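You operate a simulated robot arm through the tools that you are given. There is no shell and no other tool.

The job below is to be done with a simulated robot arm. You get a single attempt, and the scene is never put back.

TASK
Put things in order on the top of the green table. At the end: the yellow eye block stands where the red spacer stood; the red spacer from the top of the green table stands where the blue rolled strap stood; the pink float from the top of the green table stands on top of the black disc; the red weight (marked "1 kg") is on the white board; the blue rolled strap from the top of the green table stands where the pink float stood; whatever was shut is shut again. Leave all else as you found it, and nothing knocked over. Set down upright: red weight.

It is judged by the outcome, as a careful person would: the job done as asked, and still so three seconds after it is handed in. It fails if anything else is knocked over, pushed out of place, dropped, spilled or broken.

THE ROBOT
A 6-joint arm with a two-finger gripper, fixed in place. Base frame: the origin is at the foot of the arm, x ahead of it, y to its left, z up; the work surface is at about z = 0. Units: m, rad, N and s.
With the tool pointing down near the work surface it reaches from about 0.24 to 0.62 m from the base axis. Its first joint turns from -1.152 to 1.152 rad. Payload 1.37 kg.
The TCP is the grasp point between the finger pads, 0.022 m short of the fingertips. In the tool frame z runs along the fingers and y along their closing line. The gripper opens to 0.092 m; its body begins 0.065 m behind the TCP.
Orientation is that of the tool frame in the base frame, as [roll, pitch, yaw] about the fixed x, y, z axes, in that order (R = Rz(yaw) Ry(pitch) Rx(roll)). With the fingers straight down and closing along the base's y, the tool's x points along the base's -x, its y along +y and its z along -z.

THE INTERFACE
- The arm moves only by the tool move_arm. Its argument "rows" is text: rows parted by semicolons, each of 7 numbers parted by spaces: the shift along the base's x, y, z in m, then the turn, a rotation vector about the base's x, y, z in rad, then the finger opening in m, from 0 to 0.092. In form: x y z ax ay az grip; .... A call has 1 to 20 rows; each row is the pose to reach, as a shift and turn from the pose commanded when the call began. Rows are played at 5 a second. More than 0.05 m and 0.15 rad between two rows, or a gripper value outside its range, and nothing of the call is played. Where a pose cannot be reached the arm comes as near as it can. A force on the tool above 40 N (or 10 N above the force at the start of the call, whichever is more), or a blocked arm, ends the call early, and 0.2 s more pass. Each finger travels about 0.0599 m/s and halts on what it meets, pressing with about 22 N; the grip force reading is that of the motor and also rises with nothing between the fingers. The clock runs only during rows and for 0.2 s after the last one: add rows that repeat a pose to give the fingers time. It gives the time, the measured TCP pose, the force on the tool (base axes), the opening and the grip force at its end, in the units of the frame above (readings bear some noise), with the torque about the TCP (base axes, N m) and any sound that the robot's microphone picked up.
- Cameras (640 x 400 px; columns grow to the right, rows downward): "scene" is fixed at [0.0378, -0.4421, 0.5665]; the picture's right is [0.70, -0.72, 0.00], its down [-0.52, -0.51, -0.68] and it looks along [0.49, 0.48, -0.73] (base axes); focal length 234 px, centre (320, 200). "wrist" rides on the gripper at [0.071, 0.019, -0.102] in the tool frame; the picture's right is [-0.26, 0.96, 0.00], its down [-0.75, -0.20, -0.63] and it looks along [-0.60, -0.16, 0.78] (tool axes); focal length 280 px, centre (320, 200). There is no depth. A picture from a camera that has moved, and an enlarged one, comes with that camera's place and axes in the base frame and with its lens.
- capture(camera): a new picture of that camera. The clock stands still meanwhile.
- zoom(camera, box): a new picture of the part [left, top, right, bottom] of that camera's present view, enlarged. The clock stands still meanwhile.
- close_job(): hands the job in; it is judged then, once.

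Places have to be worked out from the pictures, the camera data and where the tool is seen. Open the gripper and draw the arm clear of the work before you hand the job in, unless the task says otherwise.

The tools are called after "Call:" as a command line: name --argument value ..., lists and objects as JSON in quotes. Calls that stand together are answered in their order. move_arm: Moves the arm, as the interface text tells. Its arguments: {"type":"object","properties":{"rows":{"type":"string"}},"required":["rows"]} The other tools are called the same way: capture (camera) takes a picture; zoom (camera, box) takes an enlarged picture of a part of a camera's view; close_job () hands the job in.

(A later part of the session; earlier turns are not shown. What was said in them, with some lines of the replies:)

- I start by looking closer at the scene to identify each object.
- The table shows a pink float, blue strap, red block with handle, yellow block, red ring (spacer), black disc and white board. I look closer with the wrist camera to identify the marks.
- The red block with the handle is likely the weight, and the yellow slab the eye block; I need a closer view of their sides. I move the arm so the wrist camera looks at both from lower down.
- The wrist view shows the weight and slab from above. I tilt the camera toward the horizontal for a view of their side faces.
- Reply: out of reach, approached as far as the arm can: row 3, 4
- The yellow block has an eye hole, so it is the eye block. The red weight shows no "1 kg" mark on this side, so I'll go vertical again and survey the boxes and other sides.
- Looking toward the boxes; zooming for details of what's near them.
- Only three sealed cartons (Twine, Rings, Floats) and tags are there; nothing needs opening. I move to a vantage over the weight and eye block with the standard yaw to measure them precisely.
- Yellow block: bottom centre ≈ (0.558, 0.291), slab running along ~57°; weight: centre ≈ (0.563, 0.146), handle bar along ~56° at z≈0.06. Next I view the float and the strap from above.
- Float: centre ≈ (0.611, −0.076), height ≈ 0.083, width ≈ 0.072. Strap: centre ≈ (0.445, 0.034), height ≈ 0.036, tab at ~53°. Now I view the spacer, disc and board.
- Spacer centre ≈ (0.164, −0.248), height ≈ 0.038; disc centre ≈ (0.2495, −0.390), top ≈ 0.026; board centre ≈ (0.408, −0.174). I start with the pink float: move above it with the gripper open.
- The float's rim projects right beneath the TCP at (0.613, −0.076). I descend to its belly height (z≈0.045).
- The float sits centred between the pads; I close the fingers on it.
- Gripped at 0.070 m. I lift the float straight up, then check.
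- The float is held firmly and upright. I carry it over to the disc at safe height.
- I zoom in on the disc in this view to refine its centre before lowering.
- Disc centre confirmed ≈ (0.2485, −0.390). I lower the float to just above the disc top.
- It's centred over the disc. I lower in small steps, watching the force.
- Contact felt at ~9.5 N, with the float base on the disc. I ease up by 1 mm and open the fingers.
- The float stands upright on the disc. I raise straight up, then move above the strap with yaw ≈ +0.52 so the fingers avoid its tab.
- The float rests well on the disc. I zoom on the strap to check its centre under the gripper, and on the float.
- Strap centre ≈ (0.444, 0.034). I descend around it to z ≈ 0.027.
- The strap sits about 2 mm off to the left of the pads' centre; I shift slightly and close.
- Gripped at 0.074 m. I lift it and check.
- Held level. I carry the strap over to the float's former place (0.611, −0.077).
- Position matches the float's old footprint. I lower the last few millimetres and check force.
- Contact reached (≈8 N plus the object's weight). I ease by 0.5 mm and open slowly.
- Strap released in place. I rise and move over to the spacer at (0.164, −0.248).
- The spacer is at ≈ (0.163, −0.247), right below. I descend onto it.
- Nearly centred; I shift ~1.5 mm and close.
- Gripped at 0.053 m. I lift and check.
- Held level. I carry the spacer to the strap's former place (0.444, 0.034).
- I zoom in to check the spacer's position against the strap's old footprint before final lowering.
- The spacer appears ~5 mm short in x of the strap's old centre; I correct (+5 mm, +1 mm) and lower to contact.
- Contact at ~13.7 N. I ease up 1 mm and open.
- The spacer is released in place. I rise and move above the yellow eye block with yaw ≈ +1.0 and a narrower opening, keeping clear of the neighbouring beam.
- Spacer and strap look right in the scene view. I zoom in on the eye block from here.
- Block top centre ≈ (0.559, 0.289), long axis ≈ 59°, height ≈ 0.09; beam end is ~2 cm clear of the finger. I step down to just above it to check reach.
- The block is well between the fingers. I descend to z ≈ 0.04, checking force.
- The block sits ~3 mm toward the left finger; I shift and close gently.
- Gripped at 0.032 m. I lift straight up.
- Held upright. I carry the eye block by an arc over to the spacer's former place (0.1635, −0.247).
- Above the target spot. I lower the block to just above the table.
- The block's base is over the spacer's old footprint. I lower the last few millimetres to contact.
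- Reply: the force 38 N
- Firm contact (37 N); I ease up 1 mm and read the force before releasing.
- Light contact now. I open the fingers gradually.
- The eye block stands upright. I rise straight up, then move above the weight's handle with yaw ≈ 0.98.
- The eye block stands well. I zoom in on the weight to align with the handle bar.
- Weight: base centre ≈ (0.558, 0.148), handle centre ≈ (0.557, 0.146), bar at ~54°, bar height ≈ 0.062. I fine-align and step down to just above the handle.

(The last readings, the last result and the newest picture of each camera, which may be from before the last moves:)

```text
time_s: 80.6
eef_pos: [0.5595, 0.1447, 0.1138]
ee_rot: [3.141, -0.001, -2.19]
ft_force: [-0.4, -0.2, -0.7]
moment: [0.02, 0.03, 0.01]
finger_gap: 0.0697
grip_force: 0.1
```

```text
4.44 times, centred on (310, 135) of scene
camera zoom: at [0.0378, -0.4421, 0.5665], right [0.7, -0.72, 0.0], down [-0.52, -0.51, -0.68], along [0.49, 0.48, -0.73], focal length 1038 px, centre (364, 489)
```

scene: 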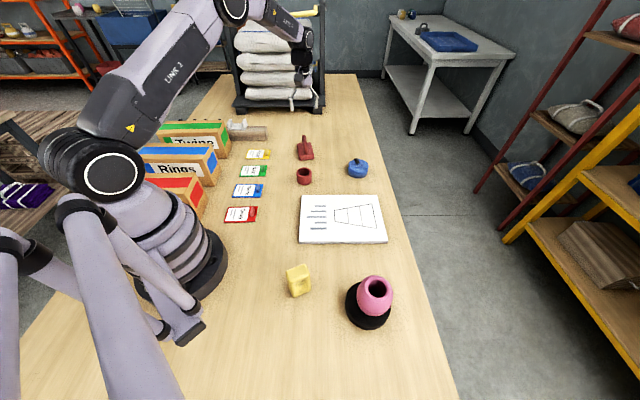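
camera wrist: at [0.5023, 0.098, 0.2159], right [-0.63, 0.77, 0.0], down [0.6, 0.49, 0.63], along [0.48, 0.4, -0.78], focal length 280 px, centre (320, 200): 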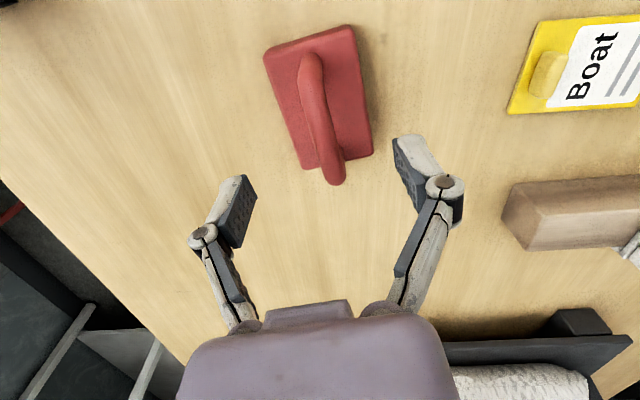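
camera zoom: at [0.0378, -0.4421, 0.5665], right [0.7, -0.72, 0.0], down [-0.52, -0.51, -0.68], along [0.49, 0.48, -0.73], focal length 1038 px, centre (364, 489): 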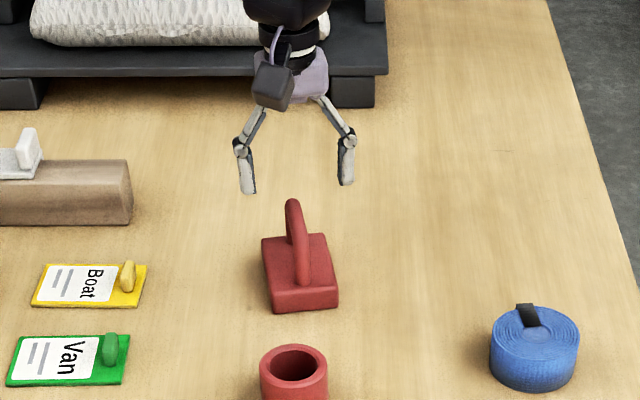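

The bar lies within ~2 mm of the tool axis, rotated ~2–3° less than the gripper. I correct and descend to the bar at z≈0.060.

Call:
move_arm --rows "0 0.0015 -0.01 0 0 -0.03 0.07; 0 0.003 -0.025 0 0 -0.03 0.07; 0 0.003 -0.04 0 0 -0.03 0.07; 0 0.003 -0.055 0 0 -0.03 0.07; 0 0.003 -0.055 0 0 -0.03 0.07"

Call:
capture --camera "wrist"

Call:
zoom --camera "scene" --box '[260, 90, 360, 180]'

```text
time_s: 81.8
eef_pos: [0.5574, 0.1491, 0.0612]
ee_rot: [-3.141, 0.0, -2.222]
ft_force: [0.1, 0.5, -0.4]
moment: [0.06, -0.04, -0.03]
finger_gap: 0.0702
grip_force: 0.0
```

```text
taken
camera wrist: at [0.4996, 0.1041, 0.1622], right [-0.61, 0.79, 0.0], down [0.62, 0.48, 0.63], along [0.5, 0.38, -0.78], focal length 280 px, centre (320, 200)
```

wrist: 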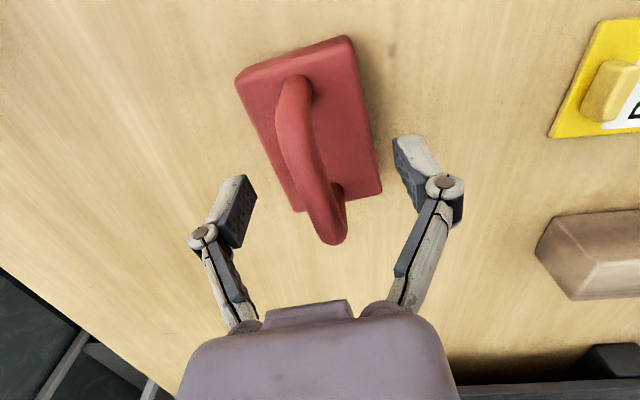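

```text
4.44 times, centred on (310, 135) of scene
camera zoom: at [0.0378, -0.4421, 0.5665], right [0.7, -0.72, 0.0], down [-0.52, -0.51, -0.68], along [0.49, 0.48, -0.73], focal length 1038 px, centre (364, 489)
```

zoom: 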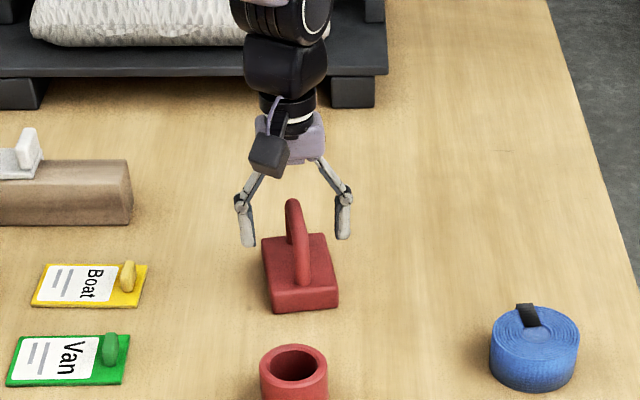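

The bar is centred within ~1 mm. I close on it.

Call:
move_arm --rows "0.0005 -0.001 0 0 0 0 0.06; 0.0005 -0.001 0 0 0 0 0.05; 0.0005 -0.001 0 0 0 0 0.04; 0.0005 -0.001 0 0 0 0 0.03; 0.0005 -0.001 0 0 0 0 0.02; 0.0005 -0.001 0 0 0 0 0.01; 0.0005 -0.001 0 0 0 0 0.0; 0.0005 -0.001 0 0 0 0 0.0; 0.0005 -0.001 0 0 0 0 0.0"

Call:
capture --camera "wrist"

Call:
zoom --camera "scene" --box '[260, 90, 360, 180]'

```text
time_s: 83.8
eef_pos: [0.5578, 0.1478, 0.0609]
ee_rot: [-3.14, 0.0, -2.221]
ft_force: [-0.3, -1.3, 1.2]
moment: [0.04, -0.03, 0.13]
finger_gap: 0.0126
grip_force: 22.3
```

```text
taken
camera wrist: at [0.5, 0.103, 0.1626], right [-0.61, 0.79, 0.0], down [0.62, 0.48, 0.63], along [0.5, 0.38, -0.78], focal length 280 px, centre (320, 200)
```

wrist: 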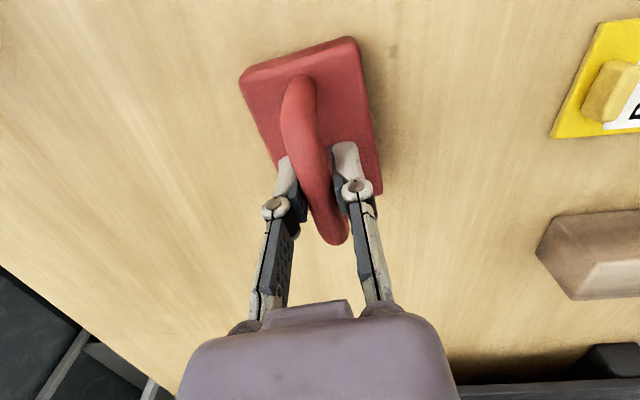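

```text
4.44 times, centred on (310, 135) of scene
camera zoom: at [0.0378, -0.4421, 0.5665], right [0.7, -0.72, 0.0], down [-0.52, -0.51, -0.68], along [0.49, 0.48, -0.73], focal length 1038 px, centre (364, 489)
```

zoom: 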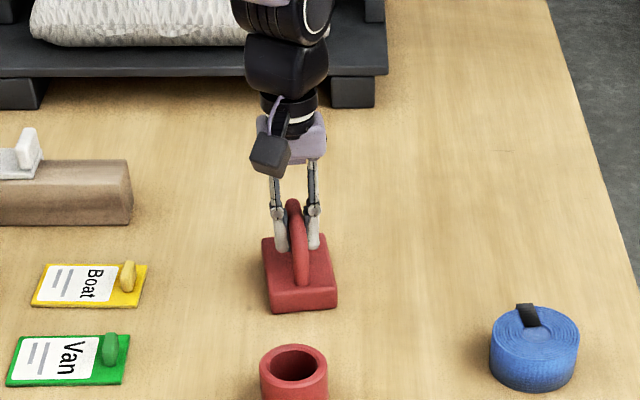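

Gripped (0.0126 m). I lift slowly by 3 cm first and check for tilt or slip.

Call:
move_arm --rows "0 0 0.004 0 0 0 0; 0 0 0.008 0 0 0 0; 0 0 0.014 0 0 0 0; 0 0 0.022 0 0 0 0; 0 0 0.03 0 0 0 0; 0 0 0.03 0 0 0 0"

Call:
capture --camera "wrist"

Call:
zoom --camera "scene" --box '[260, 90, 360, 180]'

```text
time_s: 85.2
eef_pos: [0.5589, 0.147, 0.091]
ee_rot: [-3.141, 0.0, -2.221]
ft_force: [-0.5, 0.2, -9.3]
moment: [-0.01, -0.02, 0.01]
finger_gap: 0.0125
grip_force: 22.3
```

```text
taken
camera wrist: at [0.5, 0.1024, 0.1921], right [-0.61, 0.79, 0.0], down [0.62, 0.48, 0.62], along [0.5, 0.38, -0.78], focal length 280 px, centre (320, 200)
```

wrist: 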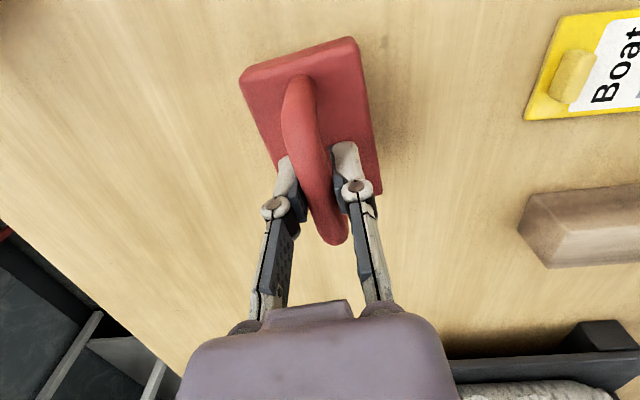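

```text
4.44 times, centred on (310, 135) of scene
camera zoom: at [0.0379, -0.4421, 0.5665], right [0.7, -0.72, 0.0], down [-0.52, -0.51, -0.68], along [0.49, 0.48, -0.73], focal length 1038 px, centre (364, 489)
```

zoom: 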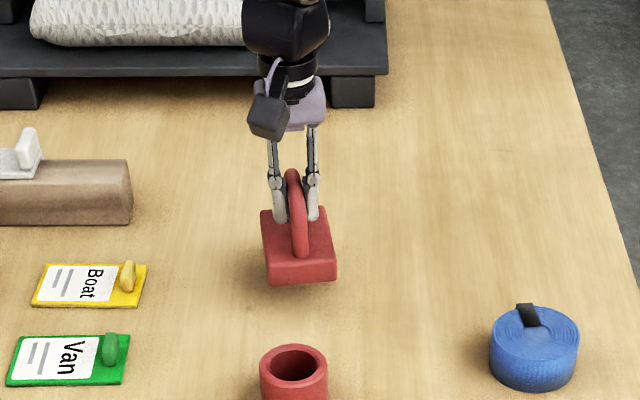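

The reading (≈ −9.3 N, i.e. 1 kg) confirms the weight, held level. I lift higher and carry it gently to above the board centre (0.408, −0.174).

Call:
move_arm --rows "0 0 0.02 0 0 0 0; 0 0 0.045 0 0 0 0; 0 0 0.07 0 0 0 0; 0 0 0.09 0 0 0 0; 0 0 0.09 0 0 0 0; -0.0126 -0.0269 0.09 0 0 -0.01 0; -0.0252 -0.0537 0.09 0 0 -0.02 0; -0.0379 -0.0806 0.09 0 0 -0.03 0; -0.0505 -0.1075 0.09 0 0 -0.04 0; -0.0631 -0.1344 0.09 0 0 -0.05 0; -0.0757 -0.1612 0.09 0 0 -0.06 0; -0.0884 -0.1881 0.09 0 0 -0.07 0; -0.101 -0.215 0.09 0 0 -0.08 0; -0.1136 -0.2419 0.09 0 0 -0.09 0; -0.1262 -0.2687 0.09 0 0 -0.10 0; -0.1389 -0.2956 0.09 0 0 -0.11 0; -0.1515 -0.3225 0.09 0 0 -0.12 0; -0.1515 -0.3225 0.09 0 0 -0.12 0; -0.1515 -0.3225 0.09 0 0 -0.12 0"

Call:
capture --camera "wrist"

Call:
capture --camera "scene"

```text
time_s: 89.2
eef_pos: [0.4088, -0.1752, 0.1819]
ee_rot: [3.141, 0.0, -2.342]
ft_force: [1.2, -0.4, -10.7]
moment: [0.0, 0.01, 0.03]
finger_gap: 0.0125
grip_force: 21.5
```

```text
taken
camera wrist: at [0.3443, -0.2129, 0.2831], right [-0.51, 0.86, 0.0], down [0.67, 0.4, 0.63], along [0.54, 0.32, -0.78], focal length 280 px, centre (320, 200)
```

wrist: 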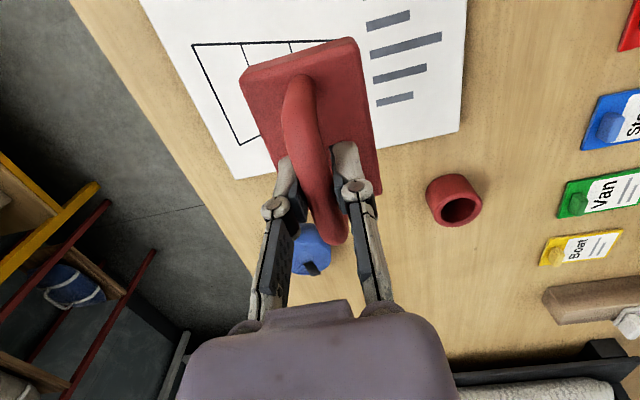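

```text
taken
```

scene: 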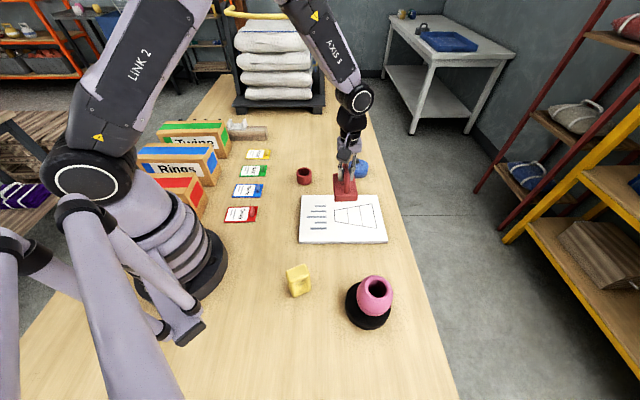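

Above the board centre and level. I lower slowly to just above the board.

Call:
move_arm --rows "0 0 -0.02 0 0 0 0; 0 0 -0.045 0 0 0 0; 0 0 -0.07 0 0 0 0; 0 0 -0.085 0 0 0 0; 0 0 -0.095 0 0 0 0; 0 0 -0.101 0 0 0 0; 0 0 -0.101 0 0 0 0"

Call:
zoom --camera "scene" --box '[270, 160, 410, 260]'

```text
time_s: 90.8
eef_pos: [0.4078, -0.1744, 0.0782]
ee_rot: [-3.14, -0.001, -2.342]
ft_force: [1.2, 0.1, -10.4]
moment: [0.0, 0.02, -0.03]
finger_gap: 0.0125
grip_force: 22.7
```

```text
4.00 times, centred on (340, 210) of scene
camera zoom: at [0.0379, -0.4421, 0.5665], right [0.7, -0.72, 0.0], down [-0.52, -0.51, -0.68], along [0.49, 0.48, -0.73], focal length 934 px, centre (240, 160)
```

zoom: 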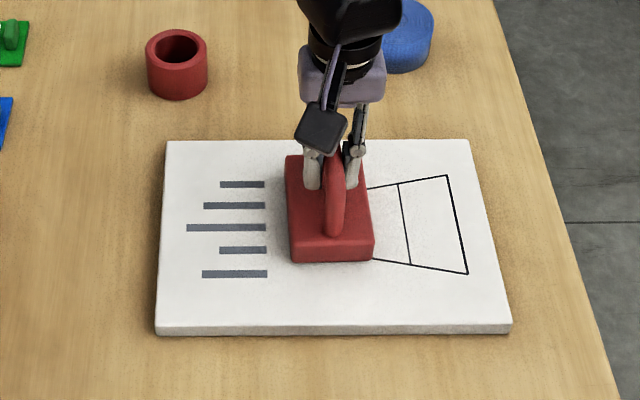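

Well inside the board. I lower in small steps, watching the force drop from −10 N.

Call:
move_arm --rows "0 0 -0.001 0 0 0 0; 0 0 -0.002 0 0 0 0; 0 0 -0.003 0 0 0 0; 0 0 -0.004 0 0 0 0; 0 0 -0.004 0 0 0 0"

```text
time_s: 92.0
eef_pos: [0.4075, -0.1736, 0.0748]
ee_rot: [-3.141, 0.001, -2.342]
ft_force: [-1.5, 6.0, 12.6]
moment: [0.04, 0.02, 0.01]
finger_gap: 0.0129
grip_force: 22.3
```

Contact made. I ease up slightly and read the force.

Call:
move_arm --rows "0 0 0.0007 0 0 0 0; 0 0 0.0007 0 0 0 0"

```text
time_s: 92.6
eef_pos: [0.4075, -0.1724, 0.0752]
ee_rot: [-3.141, -0.001, -2.342]
ft_force: [2.5, -0.6, -4.4]
moment: [0.18, -0.26, -0.08]
finger_gap: 0.0123
grip_force: 21.8
```

The weight is mostly carried by the board. I open the fingers gradually.

Call:
move_arm --rows "0 0 -0.0004 0 0 0 0.005; 0 0 -0.0004 0 0 0 0.014; 0 0 -0.0004 0 0 0 0.022; 0 0 -0.0004 0 0 0 0.032; 0 0 -0.0004 0 0 0 0.045; 0 0 -0.0004 0 0 0 0.06; 0 0 -0.0004 0 0 0 0.06"

Call:
capture --camera "wrist"

Call:
zoom --camera "scene" --box '[270, 160, 410, 260]'

```text
time_s: 94.2
eef_pos: [0.4072, -0.1734, 0.076]
ee_rot: [-3.14, 0.002, -2.343]
ft_force: [0.0, 0.2, 0.4]
moment: [0.01, 0.03, 0.02]
finger_gap: 0.0599
grip_force: 0.1
```

```text
taken
camera wrist: at [0.3442, -0.2118, 0.177], right [-0.51, 0.86, 0.0], down [0.67, 0.4, 0.63], along [0.54, 0.32, -0.78], focal length 280 px, centre (320, 200)
```

wrist: 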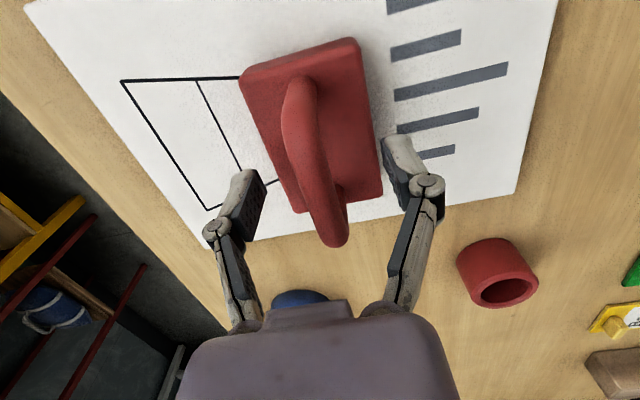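

```text
4.00 times, centred on (340, 210) of scene
camera zoom: at [0.0378, -0.4421, 0.5665], right [0.7, -0.72, 0.0], down [-0.52, -0.51, -0.68], along [0.49, 0.48, -0.73], focal length 934 px, centre (240, 160)
```

zoom: 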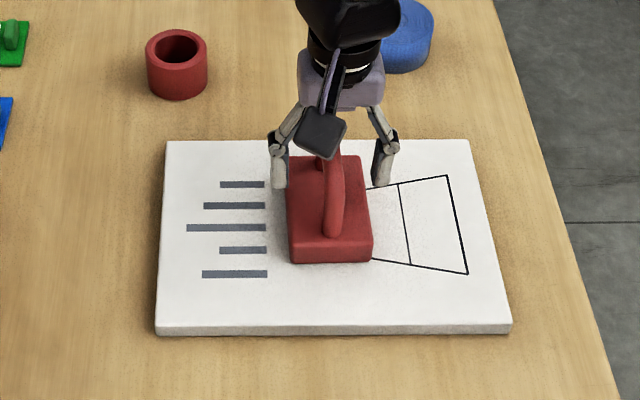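

The weight stands upright on the board. I rise straight up and withdraw toward the starting pose.

Call:
move_arm --rows "0 0 0.02 0 0 0 0.07; 0 0 0.05 0 0 0 0.08; 0 0 0.09 0 0 0 0.09; 0 0 0.135 0 0 0 0.09; 0 0 0.18 0 0 0 0.09; 0 0 0.22 0 0 0 0.09; 0 0 0.258 0 0 0 0.09; 0.018 0.03 0.258 0 0 -0.13 0.09; 0.036 0.06 0.258 0 0 -0.26 0.09; 0.054 0.09 0.258 0 0 -0.39 0.09; 0.072 0.12 0.258 0 0 -0.52 0.09; 0.09 0.147 0.258 0 0 -0.65 0.09; 0.09 0.147 0.258 0 0 -0.79 0.09; 0.09 0.147 0.258 0 0 -0.79 0.09"

Call:
capture --camera "scene"

Call:
zoom --camera "scene" --box '[220, 110, 460, 260]'

Call:
zoom --camera "scene" --box '[240, 240, 440, 365]'

Call:
zoom --camera "scene" --box '[220, 90, 420, 215]'

Call:
capture --camera "wrist"

```text
time_s: 97.2
eef_pos: [0.4975, -0.0253, 0.3336]
ee_rot: [3.141, 0.0, -3.133]
ft_force: [0.4, 0.7, 0.4]
moment: [-0.01, -0.01, 0.0]
finger_gap: 0.0899
grip_force: 0.1
```

```text
taken
```

scene: 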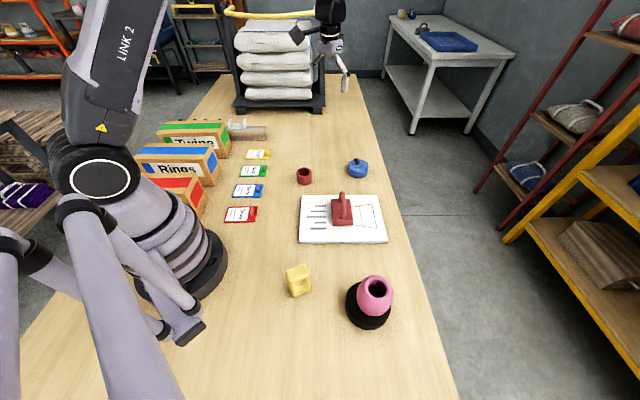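

```text
2.67 times, centred on (340, 185) of scene
camera zoom: at [0.0378, -0.4421, 0.5665], right [0.7, -0.72, 0.0], down [-0.52, -0.51, -0.68], along [0.49, 0.48, -0.73], focal length 623 px, centre (267, 240)
```

zoom: 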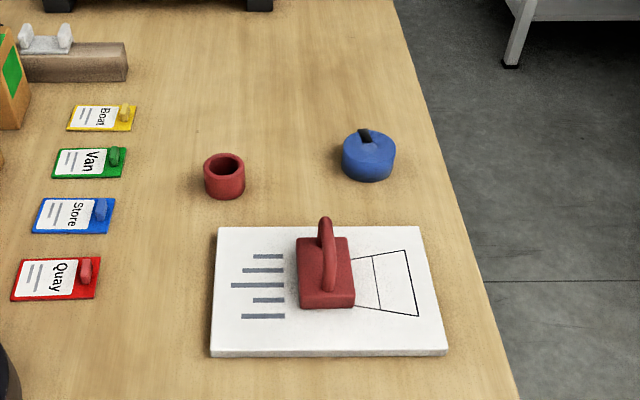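

```text
3.20 times, centred on (340, 302) of scene
camera zoom: at [0.0378, -0.4421, 0.5665], right [0.7, -0.72, 0.0], down [-0.52, -0.51, -0.68], along [0.49, 0.48, -0.73], focal length 748 px, centre (256, -128)
```

zoom: 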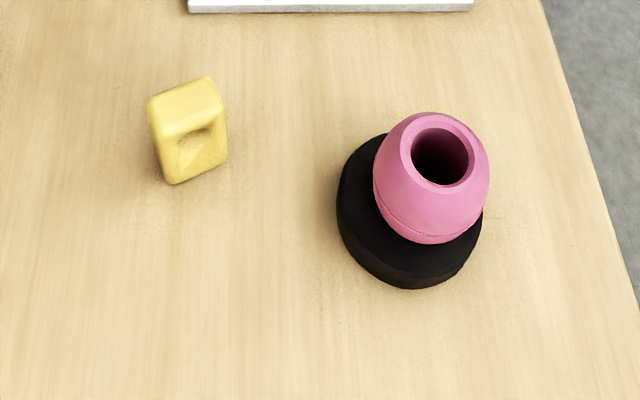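

```text
3.20 times, centred on (320, 152) of scene
camera zoom: at [0.0378, -0.4421, 0.5665], right [0.7, -0.72, 0.0], down [-0.52, -0.51, -0.68], along [0.49, 0.48, -0.73], focal length 748 px, centre (320, 352)
```

zoom: 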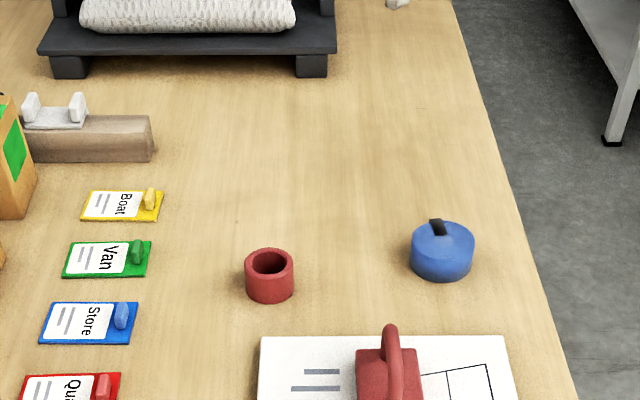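

```text
taken
camera wrist: at [0.4256, -0.0084, 0.4352], right [0.25, 0.97, 0.0], down [0.75, -0.2, 0.63], along [0.6, -0.16, -0.78], focal length 280 px, centre (320, 200)
```

wrist: 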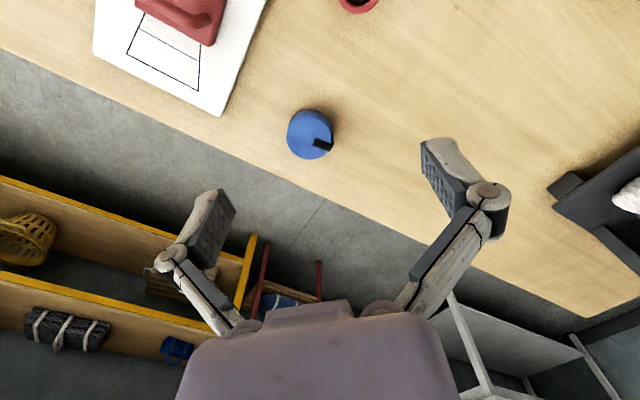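

Everything checks out from the scene view. The float stands on the disc, the strap is on the float's old spot, the spacer on the strap's old spot and the eye block on the spacer's old spot. The weight is upright on the board, nothing else was moved, and nothing was opened. The gripper is open and clear, so I hand the job in.

Call:
close_job

```text
The job is handed in.
```

The job is handed in and the table is arranged as you asked. I checked each position in the final camera pictures. All offsets below are estimates from those pictures.

| Item | Where it is now | Off the mark by about |
|---|---|---|
| Pink float | Upright on top of the black disc | 6 mm off centre |
| Blue rolled strap | Where the pink float stood | 1 mm |
| Red spacer | Where the strap stood | 3 mm |
| Yellow eye block | Upright where the spacer stood | 6 mm |
| Red weight | Upright near the middle of the white board | – |

- **Red weight's mark:** I never saw "1 kg" on it, because none of the sides I could see carried a mark. It was the only red weight on the table, and the arm read about 9 to 11 N while holding it, which fits 1 kg.
- **Eye block's direction:** it faces a different way than it did before, because I turned it while moving it. The task did not say which way it should face.
- **Shut items:** I opened nothing, so the cartons are still closed.
- **Everything else:** nothing else was moved or knocked over that I could see. I left the gripper open and the arm clear of the work.
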